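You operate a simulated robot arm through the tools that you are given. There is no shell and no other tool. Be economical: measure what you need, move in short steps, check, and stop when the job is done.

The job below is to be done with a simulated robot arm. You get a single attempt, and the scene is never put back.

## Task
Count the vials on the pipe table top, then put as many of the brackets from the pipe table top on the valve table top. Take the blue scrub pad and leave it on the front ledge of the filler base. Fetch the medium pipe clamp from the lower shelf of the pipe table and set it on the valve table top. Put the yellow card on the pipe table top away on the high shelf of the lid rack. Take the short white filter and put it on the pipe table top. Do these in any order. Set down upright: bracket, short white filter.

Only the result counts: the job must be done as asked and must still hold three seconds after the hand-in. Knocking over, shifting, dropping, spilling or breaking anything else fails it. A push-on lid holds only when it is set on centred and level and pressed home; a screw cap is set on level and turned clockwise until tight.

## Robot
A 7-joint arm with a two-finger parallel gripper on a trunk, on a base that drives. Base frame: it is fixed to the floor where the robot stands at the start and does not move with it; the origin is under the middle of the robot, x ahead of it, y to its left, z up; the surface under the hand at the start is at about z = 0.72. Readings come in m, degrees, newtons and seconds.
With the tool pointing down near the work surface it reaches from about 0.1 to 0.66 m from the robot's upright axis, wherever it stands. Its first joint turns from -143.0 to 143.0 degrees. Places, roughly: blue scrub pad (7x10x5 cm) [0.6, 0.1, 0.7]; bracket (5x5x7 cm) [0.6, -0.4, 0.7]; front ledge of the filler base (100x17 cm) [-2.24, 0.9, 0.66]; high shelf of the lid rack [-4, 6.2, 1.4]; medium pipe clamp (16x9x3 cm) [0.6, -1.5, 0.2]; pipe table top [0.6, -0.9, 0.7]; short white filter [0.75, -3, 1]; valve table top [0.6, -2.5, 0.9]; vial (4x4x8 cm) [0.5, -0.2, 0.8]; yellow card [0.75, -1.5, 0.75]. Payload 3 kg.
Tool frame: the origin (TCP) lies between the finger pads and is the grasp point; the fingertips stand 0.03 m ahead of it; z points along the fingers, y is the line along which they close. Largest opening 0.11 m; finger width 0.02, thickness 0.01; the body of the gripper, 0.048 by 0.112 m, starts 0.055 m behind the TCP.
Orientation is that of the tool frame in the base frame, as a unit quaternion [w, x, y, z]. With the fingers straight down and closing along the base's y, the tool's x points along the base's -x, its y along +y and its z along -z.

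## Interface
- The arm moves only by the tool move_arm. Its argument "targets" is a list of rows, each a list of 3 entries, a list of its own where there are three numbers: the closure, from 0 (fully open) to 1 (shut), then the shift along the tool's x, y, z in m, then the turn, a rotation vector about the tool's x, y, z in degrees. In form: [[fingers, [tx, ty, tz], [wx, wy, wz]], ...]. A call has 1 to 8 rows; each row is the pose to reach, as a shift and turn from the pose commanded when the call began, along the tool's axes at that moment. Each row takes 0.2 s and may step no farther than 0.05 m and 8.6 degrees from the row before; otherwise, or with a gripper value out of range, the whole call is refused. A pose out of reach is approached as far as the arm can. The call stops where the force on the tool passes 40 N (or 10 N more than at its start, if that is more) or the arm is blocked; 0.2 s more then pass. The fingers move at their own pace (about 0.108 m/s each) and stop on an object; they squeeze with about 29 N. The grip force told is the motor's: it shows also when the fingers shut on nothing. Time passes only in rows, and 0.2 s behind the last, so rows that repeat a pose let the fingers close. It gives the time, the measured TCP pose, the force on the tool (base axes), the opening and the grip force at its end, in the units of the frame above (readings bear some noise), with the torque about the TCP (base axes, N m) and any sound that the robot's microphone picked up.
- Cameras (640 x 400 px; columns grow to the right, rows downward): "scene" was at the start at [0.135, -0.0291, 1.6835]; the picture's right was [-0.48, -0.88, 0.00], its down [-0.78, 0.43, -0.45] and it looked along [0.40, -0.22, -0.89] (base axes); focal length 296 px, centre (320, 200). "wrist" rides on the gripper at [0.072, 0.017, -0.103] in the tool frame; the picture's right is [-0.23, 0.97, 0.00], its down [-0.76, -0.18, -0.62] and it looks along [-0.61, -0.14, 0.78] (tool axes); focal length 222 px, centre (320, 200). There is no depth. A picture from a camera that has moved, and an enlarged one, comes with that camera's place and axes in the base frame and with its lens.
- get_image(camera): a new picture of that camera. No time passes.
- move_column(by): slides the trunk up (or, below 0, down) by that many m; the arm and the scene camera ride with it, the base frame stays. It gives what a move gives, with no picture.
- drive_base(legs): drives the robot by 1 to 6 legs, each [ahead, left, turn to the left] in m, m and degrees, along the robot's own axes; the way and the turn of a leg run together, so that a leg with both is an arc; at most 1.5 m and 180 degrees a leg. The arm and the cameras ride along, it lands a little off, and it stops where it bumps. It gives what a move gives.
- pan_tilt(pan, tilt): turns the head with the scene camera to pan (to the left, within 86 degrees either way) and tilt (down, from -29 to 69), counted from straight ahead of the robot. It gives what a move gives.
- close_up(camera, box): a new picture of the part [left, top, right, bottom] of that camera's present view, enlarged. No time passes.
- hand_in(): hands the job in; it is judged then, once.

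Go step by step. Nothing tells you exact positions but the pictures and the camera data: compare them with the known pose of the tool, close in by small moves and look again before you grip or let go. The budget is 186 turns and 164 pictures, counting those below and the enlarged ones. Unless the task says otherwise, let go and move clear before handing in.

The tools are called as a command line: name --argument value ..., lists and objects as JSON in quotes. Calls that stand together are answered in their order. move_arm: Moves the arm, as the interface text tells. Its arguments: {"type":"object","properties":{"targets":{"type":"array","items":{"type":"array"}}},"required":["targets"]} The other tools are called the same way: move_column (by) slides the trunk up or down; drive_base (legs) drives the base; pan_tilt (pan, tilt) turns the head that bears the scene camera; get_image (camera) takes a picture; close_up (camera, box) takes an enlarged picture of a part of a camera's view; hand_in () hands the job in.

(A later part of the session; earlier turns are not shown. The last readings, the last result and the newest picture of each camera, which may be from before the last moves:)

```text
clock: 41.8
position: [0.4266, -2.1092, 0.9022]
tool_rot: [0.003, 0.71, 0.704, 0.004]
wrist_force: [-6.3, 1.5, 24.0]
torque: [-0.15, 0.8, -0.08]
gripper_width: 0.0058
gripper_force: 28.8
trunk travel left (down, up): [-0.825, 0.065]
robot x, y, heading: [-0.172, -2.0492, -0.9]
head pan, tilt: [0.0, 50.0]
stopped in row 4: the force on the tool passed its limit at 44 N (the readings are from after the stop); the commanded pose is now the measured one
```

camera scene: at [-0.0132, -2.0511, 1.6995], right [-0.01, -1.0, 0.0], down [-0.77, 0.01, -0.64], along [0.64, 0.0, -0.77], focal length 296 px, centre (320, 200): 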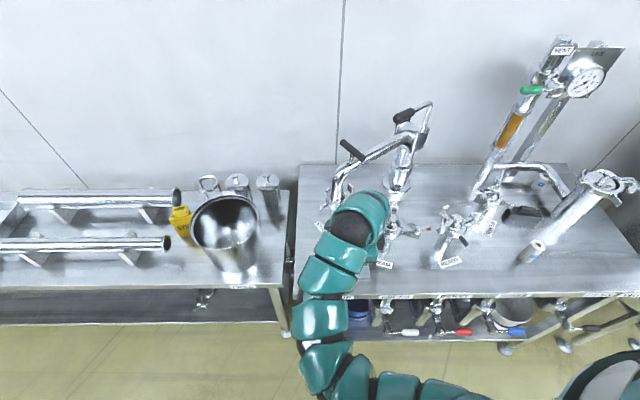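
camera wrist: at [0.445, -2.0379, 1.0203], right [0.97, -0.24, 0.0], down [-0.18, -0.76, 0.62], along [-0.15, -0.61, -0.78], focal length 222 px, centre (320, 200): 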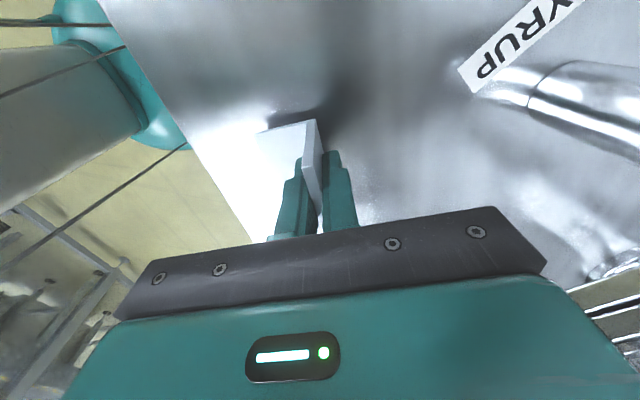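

Touchdown at TCP z 0.903 (table top ≈ 0.855). I relieve the pressure, open, and lift away.

move_arm --targets '[[1, [0, 0, -0.001], [0, 0, 0]], [0.7, [0, 0, -0.001], [0, 0, 0]], [0.6, [0, 0, -0.001], [0, 0, 0]], [0.6, [0, 0, -0.03], [0, 0, 0]], [0.6, [0, 0, -0.07], [0, 0, 0]]]'

get_image --camera "wrist"

```text
clock: 43.0
position: [0.4289, -2.1085, 0.9671]
tool_rot: [0.002, 0.71, 0.704, 0.002]
wrist_force: [-0.1, 0.3, 0.9]
torque: [0.02, 0.0, -0.02]
gripper_width: 0.0439
gripper_force: 0.1
trunk travel left (down, up): [-0.825, 0.065]
robot x, y, heading: [-0.1725, -2.0481, -0.5]
head pan, tilt: [0.0, 50.0]
```

```text
122 pictures are left
camera wrist: at [0.4461, -2.0369, 1.0715], right [0.97, -0.24, 0.01], down [-0.19, -0.76, 0.62], along [-0.14, -0.61, -0.78], focal length 222 px, centre (320, 200)
```

wrist: 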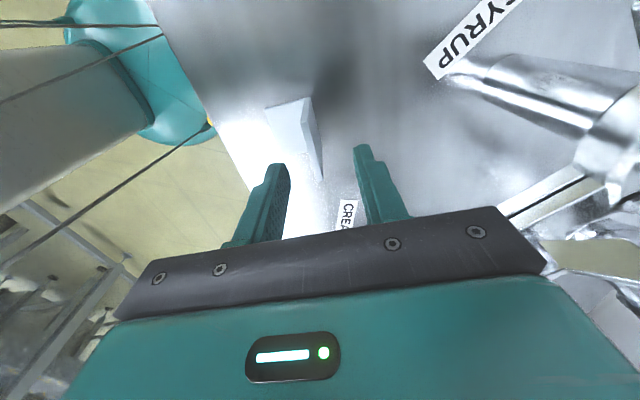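

The bracket stands upright on the valve table. Now I back off and go right to look at the two white filters.

drive_base --legs '[[-0.25, 0, 0], [0, -0.75, 0]]'

pan_tilt --pan 0 --tilt 40

get_image --camera "scene"

close_up --camera "scene" --box '[260, 150, 420, 250]'

```text
clock: 48.5
position: [0.1763, -2.8704, 0.9672]
tool_rot: [0.002, 0.713, 0.702, 0.002]
wrist_force: [-0.5, -0.4, 0.3]
torque: [-0.01, -0.01, 0.01]
gripper_width: 0.0438
gripper_force: 0.0
trunk travel left (down, up): [-0.825, 0.065]
robot x, y, heading: [-0.4214, -2.8055, -1.0]
head pan, tilt: [0.0, 50.0]
```

```text
clock: 49.2
position: [0.1762, -2.8704, 0.9677]
tool_rot: [0.002, 0.712, 0.702, 0.002]
wrist_force: [0.0, 0.6, -0.5]
torque: [-0.03, 0.0, -0.02]
gripper_width: 0.0441
gripper_force: 0.1
trunk travel left (down, up): [-0.825, 0.065]
robot x, y, heading: [-0.4238, -2.8029, -0.7]
head pan, tilt: [0.0, 40.0]
```

```text
121 pictures are left
camera scene: at [-0.2598, -2.8074, 1.7138], right [-0.01, -1.0, 0.0], down [-0.64, 0.01, -0.77], along [0.77, -0.01, -0.64], focal length 296 px, centre (320, 200)
```

scene: 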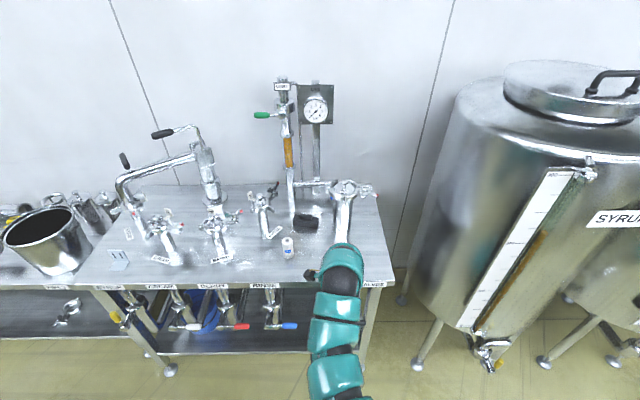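

```text
4.00 times, centred on (340, 200) of scene
camera zoom: at [-0.2598, -2.8074, 1.7138], right [-0.01, -1.0, 0.0], down [-0.64, 0.01, -0.77], along [0.77, -0.01, -0.64], focal length 1186 px, centre (240, 200)
```

zoom: 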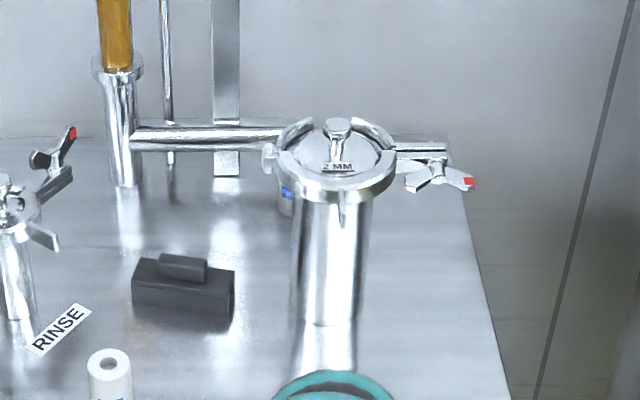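

The rear filter hides behind the housing; I zoom on the front one to compare heights.

close_up --camera "scene" --box '[260, 220, 324, 270]'

drive_base --legs '[[0, -0.45, 0]]'

pan_tilt --pan 25 --tilt 35

get_image --camera "scene"

```text
8.00 times, centred on (292, 245) of scene
camera zoom: at [-0.2598, -2.8074, 1.7138], right [-0.01, -1.0, 0.0], down [-0.64, 0.01, -0.77], along [0.77, -0.01, -0.64], focal length 2372 px, centre (544, -160)
```

zoom: 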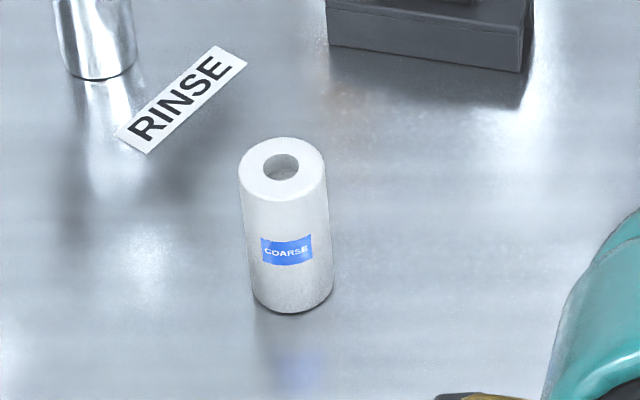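

```text
clock: 52.0
position: [0.1682, -3.3321, 0.9676]
tool_rot: [0.002, 0.714, 0.7, 0.001]
wrist_force: [-0.7, 0.1, 0.4]
torque: [0.04, -0.02, -0.02]
gripper_width: 0.0441
gripper_force: 0.0
trunk travel left (down, up): [-0.825, 0.065]
robot x, y, heading: [-0.4316, -3.2632, -1.3]
head pan, tilt: [0.0, 40.0]
```

```text
clock: 52.8
position: [0.1678, -3.3309, 0.9679]
tool_rot: [0.002, 0.714, 0.7, 0.002]
wrist_force: [0.2, 0.5, 0.1]
torque: [0.02, 0.01, 0.02]
gripper_width: 0.0441
gripper_force: 0.1
trunk travel left (down, up): [-0.825, 0.065]
robot x, y, heading: [-0.4325, -3.262, -1.1]
head pan, tilt: [25.0, 35.0]
```

```text
118 pictures are left
camera scene: at [-0.2717, -3.2291, 1.7214], right [0.4, -0.91, 0.0], down [-0.52, -0.23, -0.82], along [0.75, 0.33, -0.57], focal length 296 px, centre (320, 200)
```

scene: 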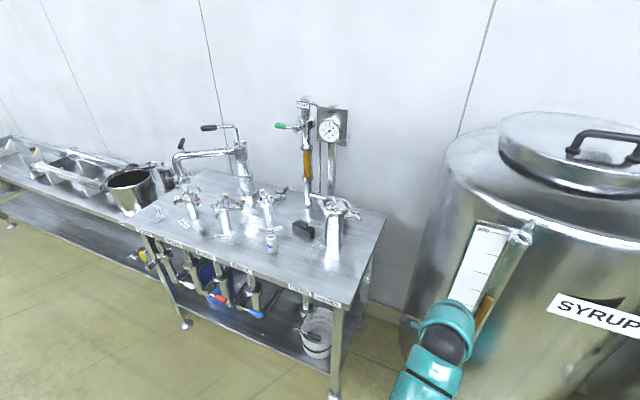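

The front filter (COARSE) is about 9 cm tall; the rear one is about 6 cm, so the rear is the short one. I zoom from this side to see how to reach it.

close_up --camera "scene" --box '[280, 160, 408, 260]'

drive_base --legs '[[0, -0.35, 0]]'

pan_tilt --pan 40 --tilt 35

get_image --camera "scene"

```text
4.00 times, centred on (344, 210) of scene
camera zoom: at [-0.2717, -3.2291, 1.7214], right [0.4, -0.91, 0.0], down [-0.52, -0.23, -0.82], along [0.75, 0.33, -0.57], focal length 1186 px, centre (224, 160)
```

zoom: 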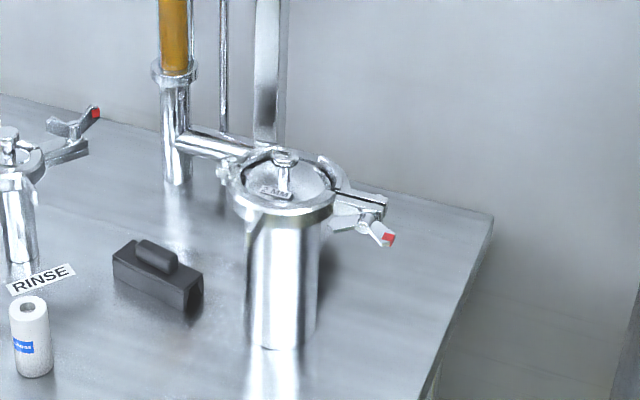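

```text
clock: 55.1
position: [0.1613, -3.6908, 0.9684]
tool_rot: [0.002, 0.713, 0.701, 0.002]
wrist_force: [-0.2, -0.1, -1.0]
torque: [0.01, 0.01, 0.02]
gripper_width: 0.0441
gripper_force: 0.1
trunk travel left (down, up): [-0.825, 0.065]
robot x, y, heading: [-0.4396, -3.6241, -1.1]
head pan, tilt: [25.0, 35.0]
```

```text
clock: 55.9
position: [0.1618, -3.6904, 0.9682]
tool_rot: [0.002, 0.713, 0.701, 0.002]
wrist_force: [-0.4, 0.1, 0.0]
torque: [-0.01, 0.02, 0.0]
gripper_width: 0.0437
gripper_force: 0.0
trunk travel left (down, up): [-0.825, 0.065]
robot x, y, heading: [-0.4373, -3.624, -1.3]
head pan, tilt: [40.0, 35.0]
```

```text
116 pictures are left
camera scene: at [-0.2902, -3.5691, 1.7214], right [0.63, -0.78, 0.0], down [-0.45, -0.36, -0.82], along [0.64, 0.52, -0.57], focal length 296 px, centre (320, 200)
```

scene: 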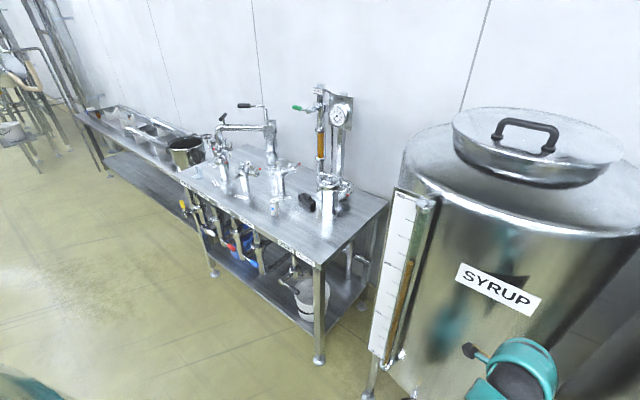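

The short filter sits behind the housing near the elbow of the rear pipe, about (0.755, -2.87). I go back left to view it from its open side.

drive_base --legs '[[0, 1.15, 1.2]]'

move_column --by 0.065

pan_tilt --pan -23 --tilt 38

get_image --camera "scene"

```text
clock: 61.8
position: [0.1741, -2.5267, 0.9688]
tool_rot: [0.002, 0.709, 0.706, 0.002]
wrist_force: [-1.2, -0.7, -0.2]
torque: [-0.03, 0.01, -0.01]
gripper_width: 0.0441
gripper_force: 0.2
trunk travel left (down, up): [-0.825, 0.065]
robot x, y, heading: [-0.4248, -2.4712, -0.3]
head pan, tilt: [40.0, 35.0]
```

```text
clock: 62.8
position: [0.1737, -2.5269, 1.0332]
tool_rot: [0.003, 0.708, 0.706, 0.002]
wrist_force: [-0.6, -0.2, -0.3]
torque: [0.01, 0.03, -0.05]
gripper_width: 0.0438
gripper_force: 0.0
trunk travel left (down, up): [-0.89, 0.0]
robot x, y, heading: [-0.4253, -2.4693, -0.3]
head pan, tilt: [40.0, 35.0]
```

```text
clock: 64.2
position: [0.1748, -2.5271, 1.0331]
tool_rot: [0.002, 0.709, 0.706, 0.002]
wrist_force: [0.3, 0.3, 0.5]
torque: [-0.01, 0.03, -0.01]
gripper_width: 0.0441
gripper_force: 0.2
trunk travel left (down, up): [-0.89, 0.0]
robot x, y, heading: [-0.4259, -2.4713, -0.1]
head pan, tilt: [-23.0, 38.0]
```

```text
115 pictures are left
camera scene: at [-0.2681, -2.5032, 1.7819], right [-0.39, -0.92, 0.0], down [-0.57, 0.24, -0.79], along [0.72, -0.31, -0.62], focal length 296 px, centre (320, 200)
```

scene: 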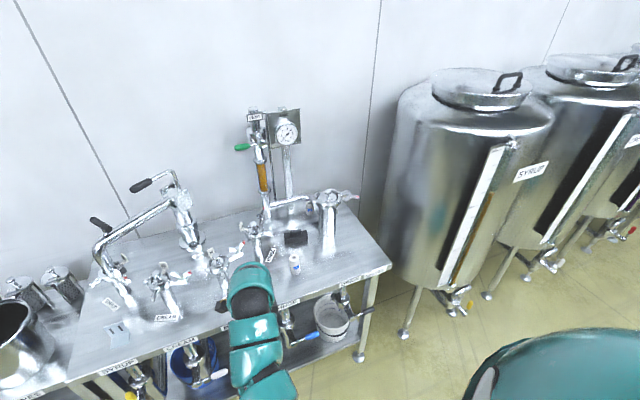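

close_up --camera "scene" --box '[248, 170, 376, 270]'

close_up --camera "scene" --box '[280, 180, 344, 230]'

```text
4.00 times, centred on (312, 220) of scene
camera zoom: at [-0.2681, -2.5032, 1.7819], right [-0.39, -0.92, 0.0], down [-0.57, 0.24, -0.79], along [0.72, -0.31, -0.62], focal length 1186 px, centre (352, 120)
```

zoom: 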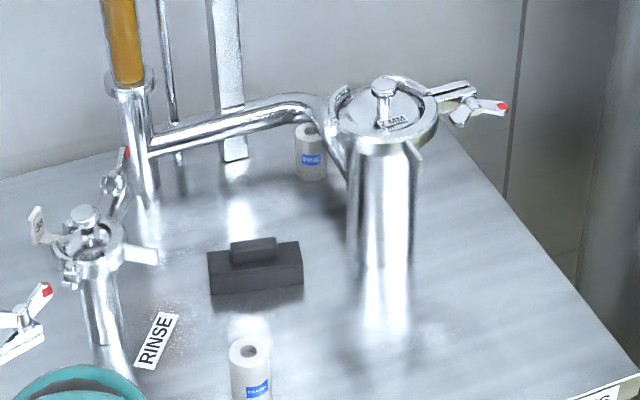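

```text
8.00 times, centred on (312, 205) of scene
camera zoom: at [-0.2681, -2.5032, 1.7819], right [-0.39, -0.92, 0.0], down [-0.57, 0.24, -0.79], along [0.72, -0.31, -0.62], focal length 2372 px, centre (384, 160)
```

zoom: 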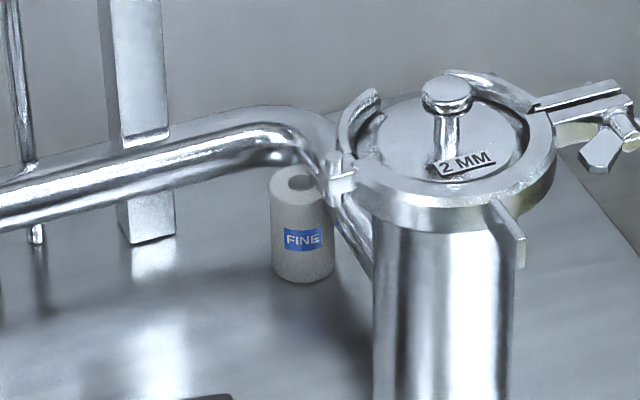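

The FINE filter is the short one, tucked beneath the pipe elbow at roughly (0.74, -2.88). I raise the hand and turn it so the wrist camera looks that way.

move_arm --targets '[[0.6, [0, 0, -0.02], [0, 0, -8.5]], [0.6, [0, 0, -0.04], [0, 0, -17]], [0.6, [0, 0, -0.06], [0, 0, -25.5]], [0.6, [0, 0, -0.08], [0, 0, -34]], [0.6, [0, 0, -0.1], [0, 0, -42.5]], [0.6, [0, 0, -0.12], [0, 0, -51]], [0.6, [0, 0, -0.14], [0, 0, -59.5]]]'

get_image --camera "wrist"

```text
clock: 65.8
position: [0.157, -2.6756, 1.0776]
tool_rot: [0.005, 0.329, 0.944, 0.001]
wrist_force: [-0.6, 0.8, -0.8]
torque: [0.02, 0.0, 0.02]
gripper_width: 0.0438
gripper_force: 0.1
out of reach, approached as far as the arm can: row 3, 4, 5, 6, 7
trunk travel left (down, up): [-0.89, 0.0]
robot x, y, heading: [-0.4277, -2.4723, -0.1]
head pan, tilt: [-23.0, 38.0]
```

```text
112 pictures are left
camera wrist: at [0.1107, -2.6181, 1.1812], right [0.78, 0.62, 0.01], down [0.48, -0.61, 0.63], along [0.39, -0.49, -0.78], focal length 222 px, centre (320, 200)
```

wrist: 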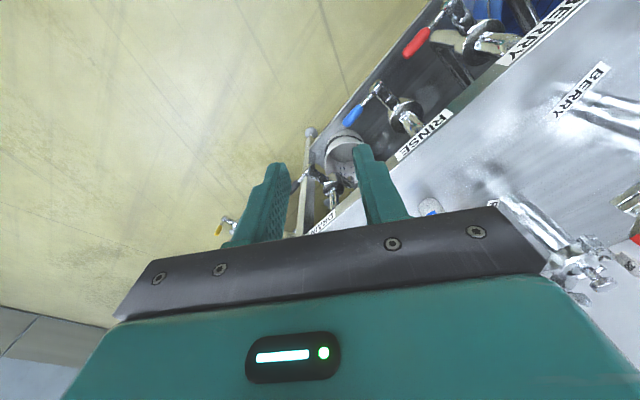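

High positions of the hand are limited, so I'll rely on the head camera. I lower the trunk here to get a flat view of the filter and the pipe.

move_column --by -0.45

pan_tilt --pan -23 --tilt 20

get_image --camera "scene"

```text
refused: -0.45 is not a number from -0.4 to 0.4
```

```text
clock: 66.6
position: [0.1573, -2.6763, 1.0784]
tool_rot: [0.005, 0.33, 0.944, 0.0]
wrist_force: [-0.2, -0.3, 0.3]
torque: [0.0, 0.01, 0.0]
gripper_width: 0.0441
gripper_force: 0.1
trunk travel left (down, up): [-0.89, 0.0]
robot x, y, heading: [-0.4293, -2.4683, -0.4]
head pan, tilt: [-23.0, 20.0]
```

```text
111 pictures are left
camera scene: at [-0.2619, -2.5061, 1.8102], right [-0.39, -0.92, 0.0], down [-0.32, 0.13, -0.94], along [0.86, -0.37, -0.34], focal length 296 px, centre (320, 200)
```

scene: 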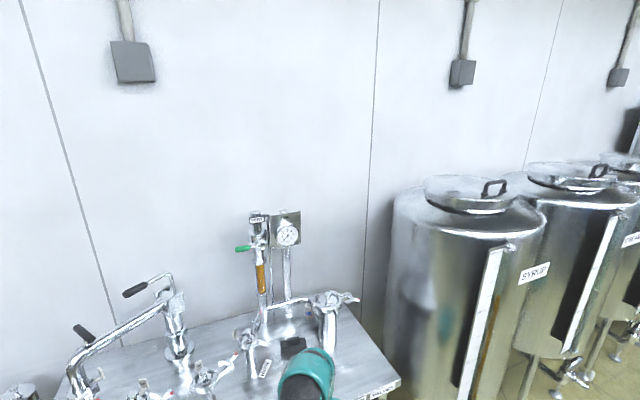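

move_column --by -0.4

get_image --camera "scene"

close_up --camera "scene" --box '[250, 180, 378, 280]'

```text
clock: 70.4
position: [0.1569, -2.6758, 0.6783]
tool_rot: [0.005, 0.33, 0.944, 0.0]
wrist_force: [0.3, -0.1, 0.5]
torque: [0.0, -0.03, 0.02]
gripper_width: 0.0441
gripper_force: 0.0
trunk travel left (down, up): [-0.49, 0.4]
robot x, y, heading: [-0.4273, -2.4681, -0.3]
head pan, tilt: [-23.0, 20.0]
```

```text
110 pictures are left
camera scene: at [-0.262, -2.5059, 1.4103], right [-0.39, -0.92, 0.0], down [-0.31, 0.13, -0.94], along [0.86, -0.37, -0.34], focal length 296 px, centre (320, 200)
```

scene: 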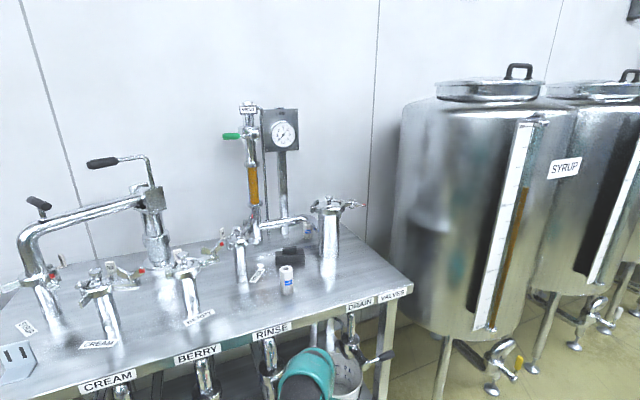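

```text
4.00 times, centred on (314, 230) of scene
camera zoom: at [-0.262, -2.5059, 1.4103], right [-0.39, -0.92, 0.0], down [-0.31, 0.13, -0.94], along [0.86, -0.37, -0.34], focal length 1186 px, centre (344, 80)
```

zoom: 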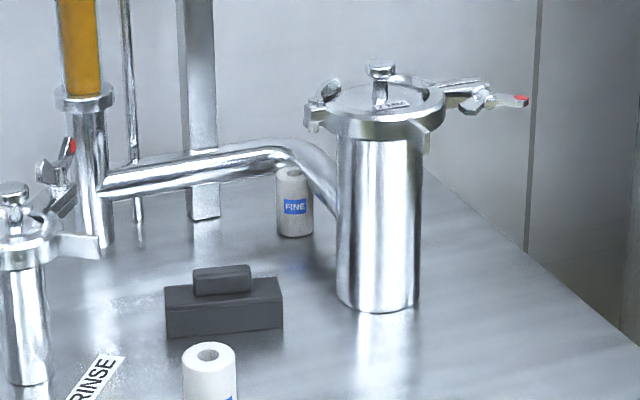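

The flat view shows the filter stands about 5 cm in front of the pipe, so it can be grasped from above if I reach far enough. I check how near the base may come to the table and its taps.

pan_tilt --pan 10 --tilt 69

get_image --camera "scene"

get_image --camera "wrist"

```text
clock: 71.6
position: [0.158, -2.6773, 0.6787]
tool_rot: [0.004, 0.329, 0.944, 0.001]
wrist_force: [-0.1, 0.6, 0.4]
torque: [0.01, -0.04, -0.01]
gripper_width: 0.0442
gripper_force: 0.0
trunk travel left (down, up): [-0.49, 0.4]
robot x, y, heading: [-0.4277, -2.4713, -0.1]
head pan, tilt: [10.0, 68.8]
```

```text
108 pictures are left
camera scene: at [-0.2925, -2.4598, 1.3428], right [0.17, -0.99, 0.0], down [-0.92, -0.16, -0.36], along [0.36, 0.06, -0.93], focal length 296 px, centre (320, 200)
```

scene: 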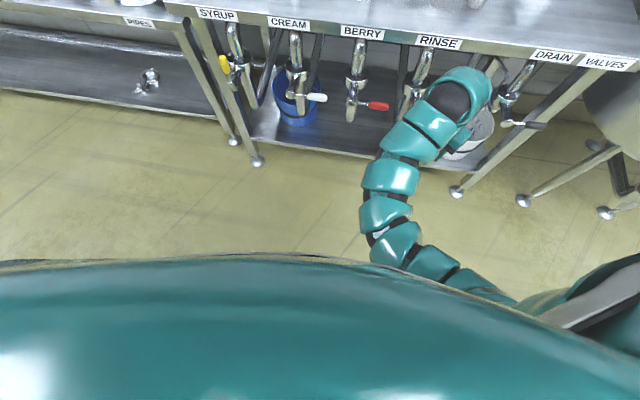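

```text
107 pictures are left
camera wrist: at [0.1107, -2.6187, 0.7812], right [0.78, 0.62, 0.01], down [0.48, -0.61, 0.63], along [0.39, -0.49, -0.78], focal length 222 px, centre (320, 200)
```

wrist: 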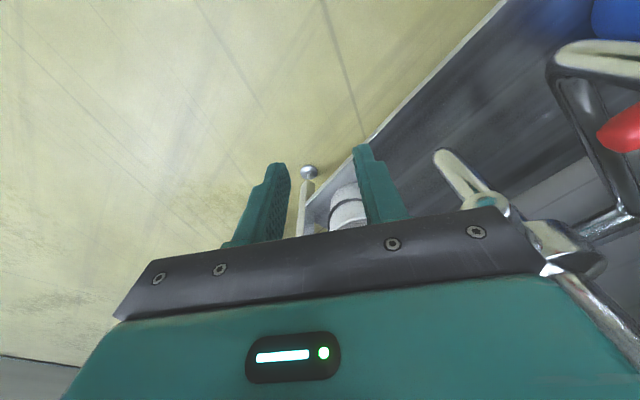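

There is room to bring the robot to about x = -0.05. I raise the trunk, turn the fingers to close roughly along x, and approach through the corridor at y ≈ -2.76.

move_column --by 0.315

move_arm --targets '[[0.4, [0, 0, 0], [0, 0, 8]], [0.2, [0, 0, 0], [0, 0, 16]], [0.2, [0, 0, 0], [0, 0, 24]], [0.2, [0, 0, 0], [0, 0, 31]]]'

drive_base --legs '[[0, -0.085, 0], [0.25, 0, 0]]'

pan_tilt --pan -20 --tilt 50

get_image --camera "scene"

get_image --camera "wrist"

```text
clock: 74.7
position: [0.1575, -2.6759, 0.9929]
tool_rot: [0.005, 0.33, 0.944, 0.0]
wrist_force: [0.0, 1.0, 0.0]
torque: [0.0, 0.03, 0.0]
gripper_width: 0.0438
gripper_force: 0.1
trunk travel left (down, up): [-0.805, 0.085]
robot x, y, heading: [-0.4336, -2.4691, -0.1]
head pan, tilt: [10.0, 68.8]
```

```text
clock: 75.7
position: [0.158, -2.677, 0.9941]
tool_rot: [0.005, 0.572, 0.821, 0.0]
wrist_force: [-0.3, 0.3, 0.8]
torque: [0.03, 0.02, 0.01]
gripper_width: 0.088
gripper_force: 0.0
trunk travel left (down, up): [-0.805, 0.085]
robot x, y, heading: [-0.4299, -2.4689, -0.1]
head pan, tilt: [10.0, 68.8]
```

```text
clock: 78.2
position: [0.4043, -2.7575, 0.9926]
tool_rot: [0.005, 0.567, 0.823, 0.001]
wrist_force: [1.1, 1.3, 0.6]
torque: [0.01, 0.01, -0.02]
gripper_width: 0.088
gripper_force: 0.1
trunk travel left (down, up): [-0.805, 0.085]
robot x, y, heading: [-0.1838, -2.5577, 0.7]
head pan, tilt: [10.0, 68.8]
```

```text
clock: 79.1
position: [0.4047, -2.7565, 0.9938]
tool_rot: [0.005, 0.567, 0.824, 0.001]
wrist_force: [-0.4, 0.5, 0.7]
torque: [-0.01, 0.0, -0.01]
gripper_width: 0.0883
gripper_force: 0.1
trunk travel left (down, up): [-0.805, 0.085]
robot x, y, heading: [-0.1777, -2.5564, 0.7]
head pan, tilt: [-20.0, 50.0]
```

```text
106 pictures are left
camera scene: at [-0.0297, -2.5803, 1.6796], right [-0.34, -0.94, 0.0], down [-0.72, 0.26, -0.64], along [0.6, -0.22, -0.77], focal length 296 px, centre (320, 200)
```

scene: 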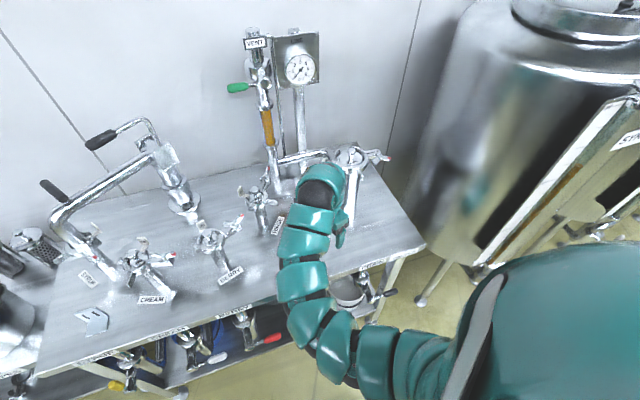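

```text
105 pictures are left
camera wrist: at [0.3935, -2.6843, 1.0965], right [0.99, 0.14, 0.01], down [0.1, -0.77, 0.63], along [0.09, -0.62, -0.78], focal length 222 px, centre (320, 200)
```

wrist: 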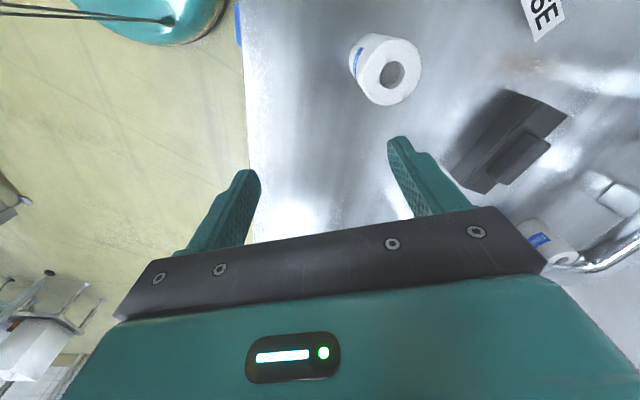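

Path looks clear; I advance another 12 cm and look again.

drive_base --legs '[[0.12, 0, 0]]'

get_image --camera "wrist"

get_image --camera "scene"

```text
clock: 80.4
position: [0.5245, -2.7572, 0.9929]
tool_rot: [0.004, 0.566, 0.824, 0.001]
wrist_force: [0.5, 0.1, 0.4]
torque: [0.0, 0.04, -0.04]
gripper_width: 0.0878
gripper_force: 0.1
trunk travel left (down, up): [-0.805, 0.085]
robot x, y, heading: [-0.0599, -2.5569, 0.5]
head pan, tilt: [-20.0, 50.0]
```

```text
104 pictures are left
camera wrist: at [0.5139, -2.6832, 1.0957], right [0.99, 0.14, 0.01], down [0.1, -0.77, 0.63], along [0.09, -0.62, -0.78], focal length 222 px, centre (320, 200)
```

wrist: 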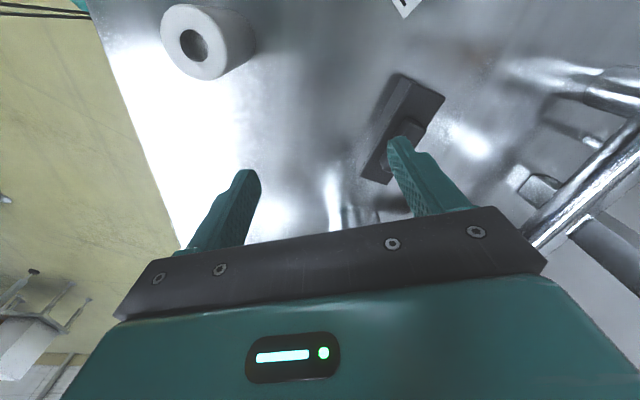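

```text
103 pictures are left
camera scene: at [0.0914, -2.5795, 1.6795], right [-0.34, -0.94, 0.0], down [-0.72, 0.26, -0.64], along [0.6, -0.22, -0.77], focal length 296 px, centre (320, 200)
```

scene: 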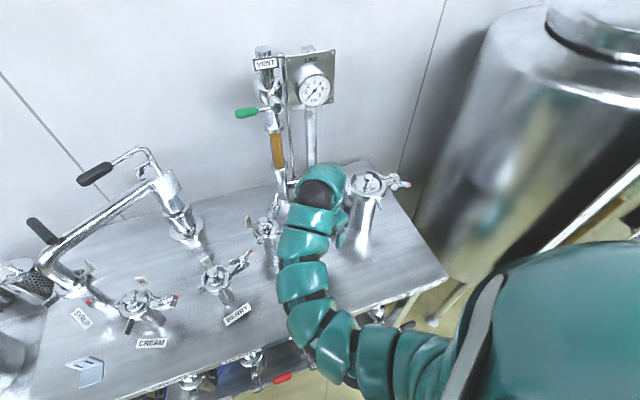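

I extend the hand forward 14 cm above the block, then look for the filter.

move_arm --targets '[[0.2, [-0.017, 0.0435, 0], [0, 0, 0]], [0.4, [-0.034, 0.087, 0], [0, 0, 0]], [0.4, [-0.05, 0.131, 0], [0, 0, 0]]]'

get_image --camera "wrist"

get_image --camera "scene"

```text
clock: 81.2
position: [0.6639, -2.7575, 0.9956]
tool_rot: [0.004, 0.567, 0.824, 0.0]
wrist_force: [0.8, 0.0, 0.4]
torque: [-0.01, 0.04, 0.03]
gripper_width: 0.0657
gripper_force: 0.1
trunk travel left (down, up): [-0.805, 0.085]
robot x, y, heading: [-0.0656, -2.5569, 0.0]
head pan, tilt: [-20.0, 50.0]
```

```text
102 pictures are left
camera wrist: at [0.6533, -2.6845, 1.0978], right [0.99, 0.13, 0.0], down [0.1, -0.77, 0.63], along [0.09, -0.62, -0.78], focal length 222 px, centre (320, 200)
```

wrist: 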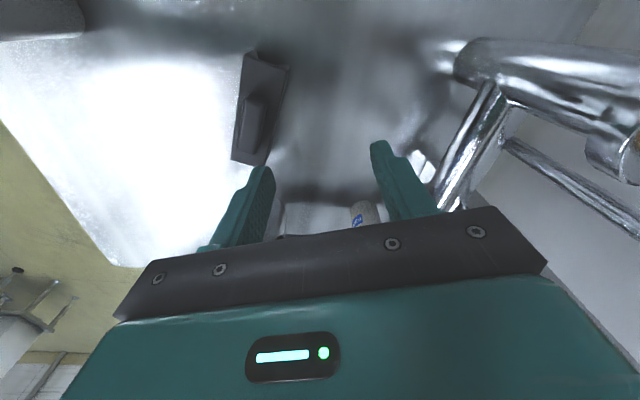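

```text
101 pictures are left
camera scene: at [0.091, -2.5806, 1.6795], right [-0.34, -0.94, 0.0], down [-0.72, 0.26, -0.64], along [0.6, -0.22, -0.77], focal length 296 px, centre (320, 200)
```

scene: 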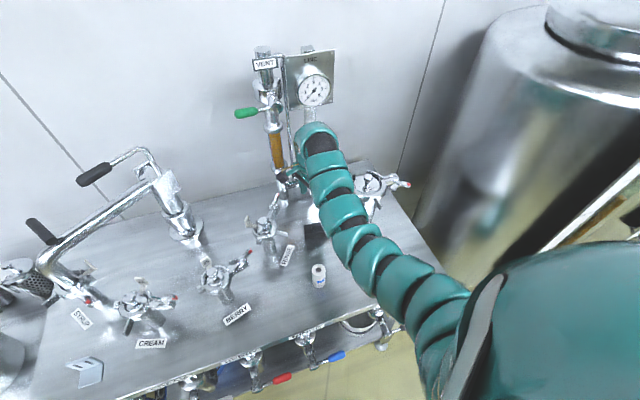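

The filter appears beyond the gripper, at about (0.74, -2.87), with the rear pipe at x ≈ 0.80. I zoom to refine.

close_up --camera "wrist" --box '[260, 140, 480, 240]'

```text
2.91 times, centred on (370, 190) of wrist
camera zoom: at [0.6533, -2.6845, 1.0978], right [0.99, 0.13, 0.0], down [0.1, -0.77, 0.63], along [0.09, -0.62, -0.78], focal length 646 px, centre (174, 229)
```

zoom: 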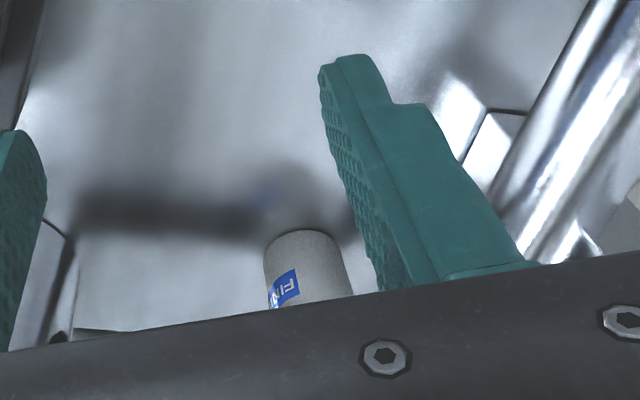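

The filter's axis comes to about (0.745, -2.888). I move over it at the present height and check the forearm's clearance to the housing.

move_arm --targets '[[0.45, [-0.038, 0.007, 0], [0, 0, 0]], [0.45, [-0.076, 0.014, 0], [0, 0, 0]], [0.45, [-0.114, 0.021, 0], [0, 0, 0]], [0.45, [-0.151, 0.0286, 0], [0, 0, 0]]]'

get_image --camera "wrist"

get_image --camera "scene"

```text
clock: 82.2
position: [0.7231, -2.87, 0.9965]
tool_rot: [0.005, 0.567, 0.823, 0.002]
wrist_force: [-0.6, 0.2, 0.1]
torque: [0.01, -0.02, 0.01]
gripper_width: 0.0605
gripper_force: 0.1
out of reach, approached as far as the arm can: row 4
trunk travel left (down, up): [-0.805, 0.085]
robot x, y, heading: [-0.0611, -2.5592, 0.2]
head pan, tilt: [-20.0, 50.0]
```

```text
99 pictures are left
camera wrist: at [0.7111, -2.7975, 1.0997], right [0.99, 0.14, 0.01], down [0.1, -0.77, 0.63], along [0.09, -0.62, -0.78], focal length 222 px, centre (320, 200)
```

wrist: 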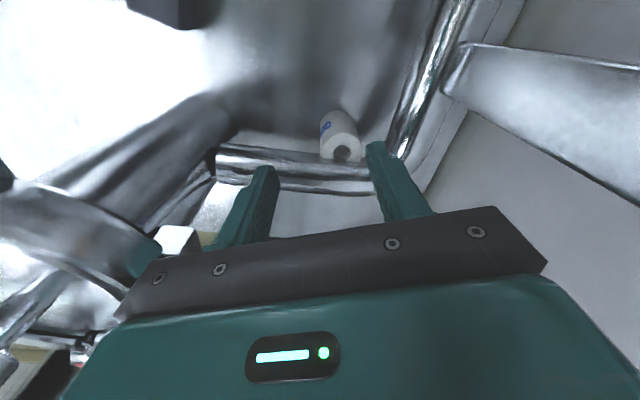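

```text
98 pictures are left
camera scene: at [0.0889, -2.5807, 1.6797], right [-0.34, -0.94, 0.0], down [-0.72, 0.26, -0.64], along [0.61, -0.22, -0.77], focal length 296 px, centre (320, 200)
```

scene: 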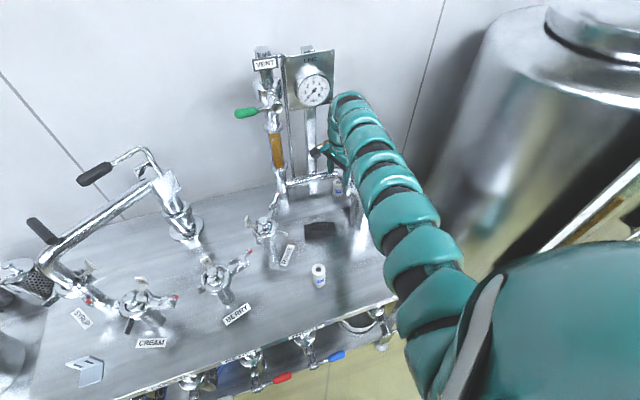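

I have a clear view: filter top at about (0.746, -2.883), with roughly 2 cm gap to the rear pipe and the other pipe right behind it. I'll close along x exactly and lean the hand toward +y to keep the arm off the housing; first a small drive ahead and the turn.

drive_base --legs '[[0.025, 0, 0]]'

move_arm --targets '[[0.55, [0, 0, 0], [0, 0, 7]], [0.55, [0, 0, 0], [0, 0, 14]], [0.55, [0, 0, 0], [0, 0, 20.5]]]'

move_arm --targets '[[0.55, [0, 0, 0], [0, -7, 0]], [0.55, [0, 0, 0], [0, -14, 0]], [0.55, [0, 0, 0], [0, -20, 0]]]'

get_image --camera "wrist"

get_image --camera "scene"

```text
clock: 83.0
position: [0.7484, -2.8694, 0.9961]
tool_rot: [0.004, 0.566, 0.824, 0.001]
wrist_force: [0.4, 0.6, -1.2]
torque: [0.0, 0.02, 0.0]
gripper_width: 0.0604
gripper_force: 0.0
trunk travel left (down, up): [-0.805, 0.085]
robot x, y, heading: [-0.0361, -2.5573, 0.5]
head pan, tilt: [-20.0, 50.0]
```

```text
clock: 83.8
position: [0.7464, -2.8697, 0.9962]
tool_rot: [0.003, 0.705, 0.709, 0.001]
wrist_force: [-0.6, 0.1, 1.1]
torque: [0.01, 0.02, -0.01]
gripper_width: 0.0494
gripper_force: 0.1
trunk travel left (down, up): [-0.805, 0.085]
robot x, y, heading: [-0.0368, -2.5573, 0.6]
head pan, tilt: [-20.0, 50.0]
```

```text
clock: 84.6
position: [0.744, -2.8697, 0.9981]
tool_rot: [0.128, 0.694, 0.699, -0.121]
wrist_force: [-18.2, -3.2, 4.3]
torque: [0.29, -1.17, 0.69]
gripper_width: 0.0495
gripper_force: 0.1
trunk travel left (down, up): [-0.805, 0.085]
robot x, y, heading: [-0.0405, -2.5593, 0.4]
head pan, tilt: [-20.0, 50.0]
```

```text
97 pictures are left
camera wrist: at [0.7592, -2.7666, 1.0704], right [0.97, -0.2, 0.09], down [-0.18, -0.5, 0.85], along [-0.13, -0.84, -0.53], focal length 222 px, centre (320, 200)
```

wrist: 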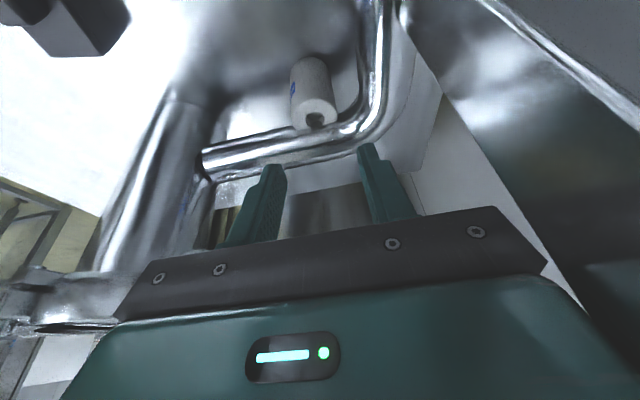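

```text
96 pictures are left
camera scene: at [0.1096, -2.5802, 1.6801], right [-0.34, -0.94, 0.0], down [-0.72, 0.26, -0.64], along [0.61, -0.22, -0.76], focal length 296 px, centre (320, 200)
```

scene: 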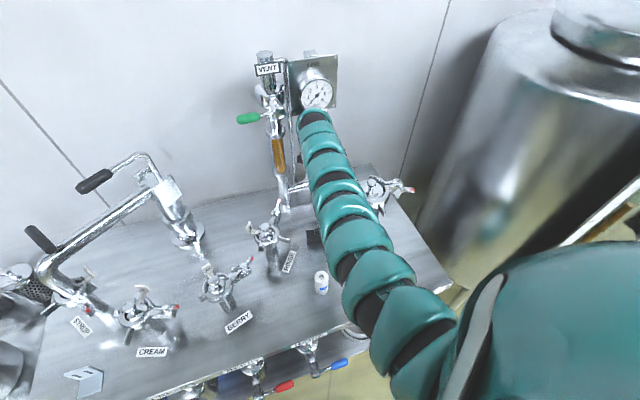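

There is an 18 N contact pushing back in x: the leaning wrist touches the gauge panel. I back straight out in -x at once and check.

move_arm --targets '[[0.55, [0, -0.02, 0], [0, 0, 0]], [0.55, [0, -0.045, 0], [0, 0, 0]]]'

close_up --camera "scene" --box '[230, 40, 390, 140]'

```text
clock: 85.2
position: [0.7035, -2.8697, 0.9965]
tool_rot: [0.129, 0.693, 0.699, -0.119]
wrist_force: [0.5, -0.5, 0.8]
torque: [-0.02, 0.01, -0.02]
gripper_width: 0.0496
gripper_force: 0.0
trunk travel left (down, up): [-0.805, 0.085]
robot x, y, heading: [-0.0422, -2.5585, 0.5]
head pan, tilt: [-20.0, 50.0]
```

```text
4.00 times, centred on (310, 90) of scene
camera zoom: at [0.113, -2.5798, 1.6797], right [-0.34, -0.94, 0.0], down [-0.72, 0.26, -0.64], along [0.61, -0.22, -0.77], focal length 1186 px, centre (360, 640)
```

zoom: 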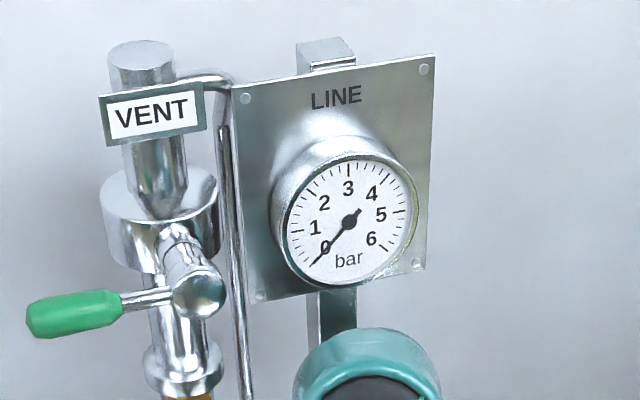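

The gauge is unharmed and the contact is gone. I lower the trunk 4 cm so the wrist passes beneath the panel, then move forward again gently.

move_column --by -0.04

move_arm --targets '[[0.55, [0, 0.015, 0], [0, 2, 0]], [0.55, [0, 0.03, 0], [0, 4, 0]]]'

get_image --camera "wrist"

get_image --camera "scene"

```text
clock: 86.0
position: [0.7026, -2.8717, 0.9569]
tool_rot: [0.128, 0.693, 0.699, -0.12]
wrist_force: [0.5, -0.8, 0.7]
torque: [0.03, -0.01, 0.02]
gripper_width: 0.0499
gripper_force: 0.1
trunk travel left (down, up): [-0.765, 0.125]
robot x, y, heading: [-0.0407, -2.5512, 0.5]
head pan, tilt: [-20.0, 50.0]
```

```text
clock: 86.6
position: [0.7339, -2.8689, 0.9576]
tool_rot: [0.103, 0.698, 0.702, -0.096]
wrist_force: [-0.4, 0.3, -1.0]
torque: [-0.01, 0.02, 0.04]
gripper_width: 0.0495
gripper_force: 0.0
trunk travel left (down, up): [-0.765, 0.125]
robot x, y, heading: [-0.0436, -2.5597, 0.3]
head pan, tilt: [-20.0, 50.0]
```

```text
94 pictures are left
camera wrist: at [0.7491, -2.7719, 1.0362], right [0.97, -0.21, 0.07], down [-0.18, -0.56, 0.81], along [-0.13, -0.8, -0.58], focal length 222 px, centre (320, 200)
```

wrist: 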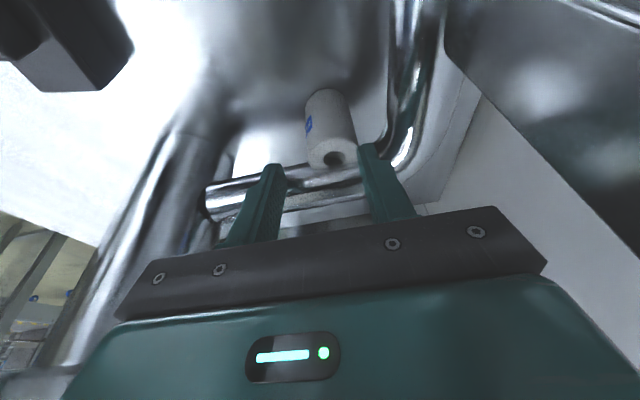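

```text
93 pictures are left
camera scene: at [0.1136, -2.5795, 1.6397], right [-0.34, -0.94, 0.0], down [-0.72, 0.26, -0.64], along [0.61, -0.22, -0.77], focal length 296 px, centre (320, 200)
```

scene: 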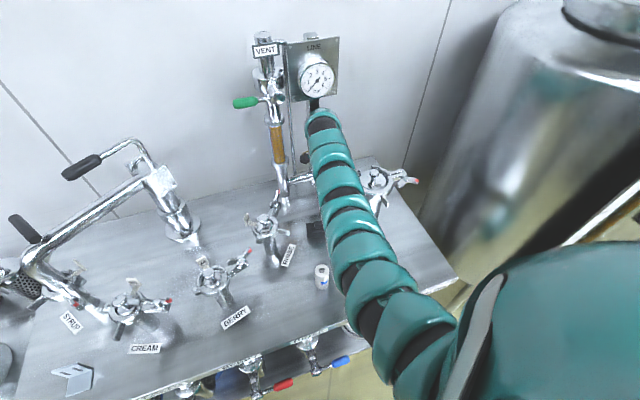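

Filter top is at about x 0.745; I shift 11 mm forward and lower 15 mm, then look again before straddling it fully.

move_arm --targets '[[0.55, [0, 0.0115, 0], [0, 0, 0]], [0.55, [0.001, 0.0115, 0.008], [0, 0, 0]], [0.55, [0.001, 0.0115, 0.015], [0, 0, 0]]]'

close_up --camera "wrist" --box '[220, 60, 440, 220]'

```text
clock: 87.4
position: [0.7443, -2.8732, 0.9432]
tool_rot: [0.104, 0.697, 0.703, -0.095]
wrist_force: [-8.1, 1.2, 3.8]
torque: [0.11, -0.89, 0.45]
gripper_width: 0.0496
gripper_force: 0.1
trunk travel left (down, up): [-0.765, 0.125]
robot x, y, heading: [-0.0383, -2.5579, 0.3]
head pan, tilt: [-20.0, 50.0]
```

```text
2.50 times, centred on (330, 140) of wrist
camera zoom: at [0.7596, -2.7763, 1.0219], right [0.97, -0.21, 0.07], down [-0.18, -0.56, 0.81], along [-0.13, -0.8, -0.58], focal length 555 px, centre (295, 350)
```

zoom: 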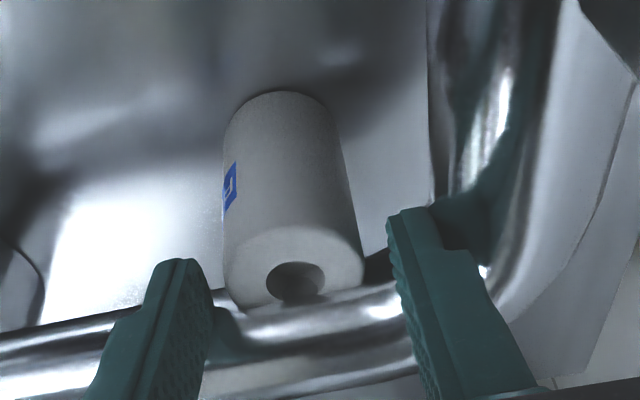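

The body's corner is touching the gauge post because of the lean. I take most of the lean out and check the force.

move_arm --targets '[[0.55, [0, -0.004, -0.004], [0, 6, 0]], [0.55, [0, 0, -0.004], [0, 13, 0]]]'

close_up --camera "wrist" --box '[220, 60, 440, 220]'

get_image --camera "scene"

```text
clock: 88.0
position: [0.7454, -2.8721, 0.9435]
tool_rot: [0.022, 0.702, 0.711, -0.016]
wrist_force: [0.5, 0.6, 0.0]
torque: [0.02, 0.03, -0.01]
gripper_width: 0.0495
gripper_force: 0.0
trunk travel left (down, up): [-0.765, 0.125]
robot x, y, heading: [-0.0409, -2.5536, 0.4]
head pan, tilt: [-20.0, 50.0]
```

```text
2.50 times, centred on (330, 140) of wrist
camera zoom: at [0.7608, -2.7948, 1.0433], right [0.98, -0.22, 0.02], down [-0.18, -0.73, 0.66], along [-0.13, -0.65, -0.75], focal length 555 px, centre (295, 350)
```

zoom: 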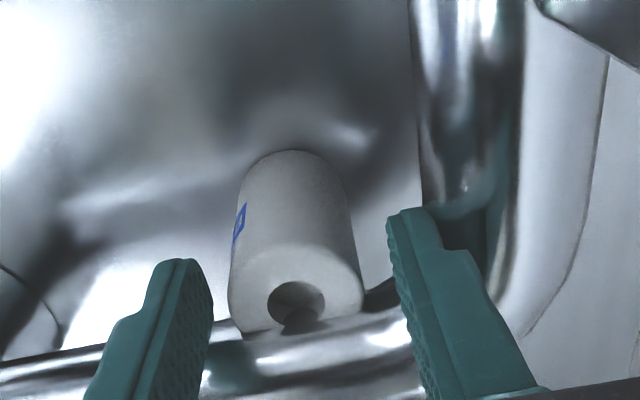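

```text
90 pictures are left
camera scene: at [0.1141, -2.5812, 1.6395], right [-0.33, -0.94, 0.0], down [-0.72, 0.26, -0.64], along [0.61, -0.21, -0.77], focal length 296 px, centre (320, 200)
```

scene: 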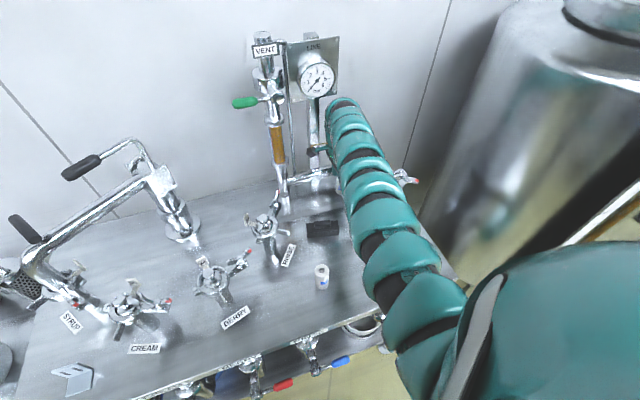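

Now it's contact-free and well centred. I narrow the fingers slightly, shift 6 mm toward the filter's axis and lower 2 cm.

move_arm --targets '[[0.6, [0, -0.0015, 0], [0, 0, 0]], [0.6, [-0.003, -0.0015, 0.006], [0, 0, 0]], [0.6, [-0.006, -0.0015, 0.013], [0, 0, 0]], [0.6, [-0.006, -0.0015, 0.02], [0, 0, 0]]]'

close_up --camera "wrist" --box '[220, 60, 440, 220]'

```text
clock: 89.0
position: [0.7401, -2.8801, 0.9272]
tool_rot: [0.024, 0.704, 0.709, -0.016]
wrist_force: [0.0, -0.4, 1.0]
torque: [-0.02, -0.06, 0.0]
gripper_width: 0.044
gripper_force: 0.1
out of reach, approached as far as the arm can: row 4
trunk travel left (down, up): [-0.765, 0.125]
robot x, y, heading: [-0.0376, -2.5573, 0.4]
head pan, tilt: [-20.0, 50.0]
```

```text
2.50 times, centred on (330, 140) of wrist
camera zoom: at [0.7556, -2.8017, 1.0257], right [0.98, -0.22, 0.02], down [-0.18, -0.73, 0.66], along [-0.13, -0.65, -0.75], focal length 555 px, centre (295, 350)
```

zoom: 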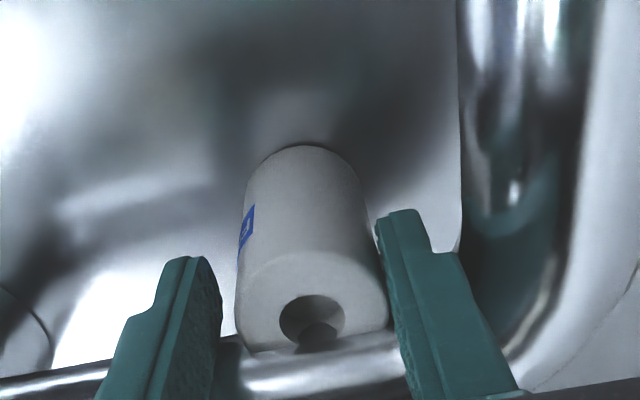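

The fingers straddle the filter; the right one is just beside it. I close here.

move_arm --targets '[[0.75, [0, 0, 0], [0, 0, 0]], [1, [0, 0, 0], [0, 0, 0]], [1, [0, 0, 0], [0, 0, 0]]]'

close_up --camera "wrist" --box '[220, 60, 440, 220]'

```text
clock: 89.8
position: [0.7401, -2.8799, 0.9279]
tool_rot: [0.024, 0.705, 0.709, -0.016]
wrist_force: [-0.5, -1.5, 2.6]
torque: [-0.06, 0.01, -0.01]
gripper_width: 0.0362
gripper_force: 29.3
trunk travel left (down, up): [-0.765, 0.125]
robot x, y, heading: [-0.0394, -2.5554, 0.4]
head pan, tilt: [-20.0, 50.0]
```

```text
2.50 times, centred on (330, 140) of wrist
camera zoom: at [0.7551, -2.8022, 1.0257], right [0.98, -0.22, 0.02], down [-0.18, -0.73, 0.66], along [-0.13, -0.65, -0.75], focal length 555 px, centre (295, 350)
```

zoom: 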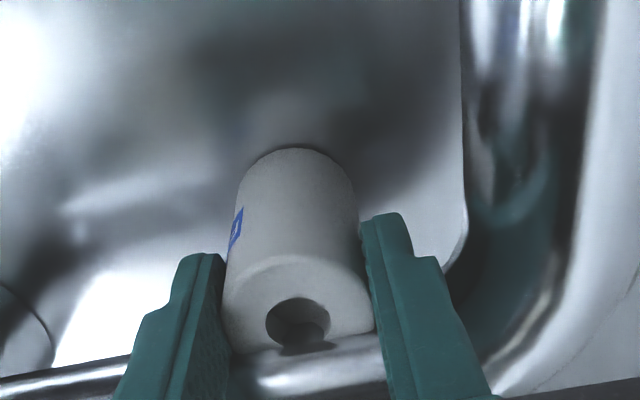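

Gripped at 36 mm. I lift a little, pull it out of the pipe corner, and then raise more.

move_column --by 0.02

move_arm --targets '[[1, [0, -0.025, 0], [0, 0, 0]], [1, [0.015, -0.045, 0], [0, 0, 0]], [1, [0.045, -0.06, 0], [0, 0, 0]]]'

get_image --camera "wrist"

```text
clock: 90.5
position: [0.7397, -2.8789, 0.9456]
tool_rot: [0.023, 0.704, 0.709, -0.017]
wrist_force: [-0.6, 0.9, 0.0]
torque: [0.01, 0.05, -0.02]
gripper_width: 0.036
gripper_force: 28.5
trunk travel left (down, up): [-0.785, 0.105]
robot x, y, heading: [-0.04, -2.5567, 0.3]
head pan, tilt: [-20.0, 50.0]
```

```text
clock: 91.1
position: [0.7153, -2.8728, 0.9533]
tool_rot: [0.042, 0.702, 0.711, -0.008]
wrist_force: [23.5, -3.5, -13.5]
torque: [0.34, 1.53, 0.31]
gripper_width: 0.0359
gripper_force: 29.1
trunk travel left (down, up): [-0.785, 0.105]
robot x, y, heading: [-0.0405, -2.5537, 0.5]
head pan, tilt: [-20.0, 50.0]
stopped in row 2: the force on the tool passed its limit at 93 N (the readings are from after the stop); the commanded pose is now the measured one
```

```text
87 pictures are left
camera wrist: at [0.7253, -2.7952, 1.0529], right [0.98, -0.21, 0.06], down [-0.2, -0.72, 0.66], along [-0.1, -0.66, -0.75], focal length 222 px, centre (320, 200)
```

wrist: 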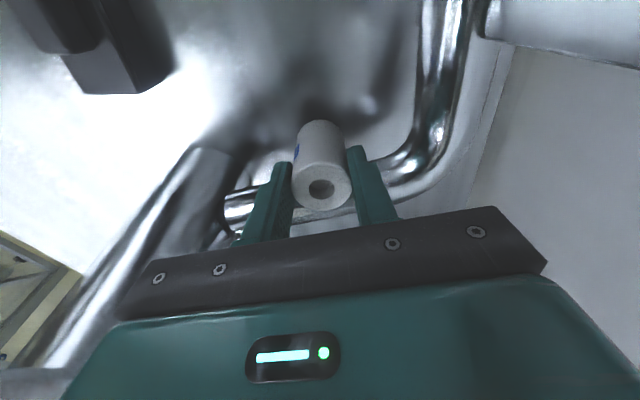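

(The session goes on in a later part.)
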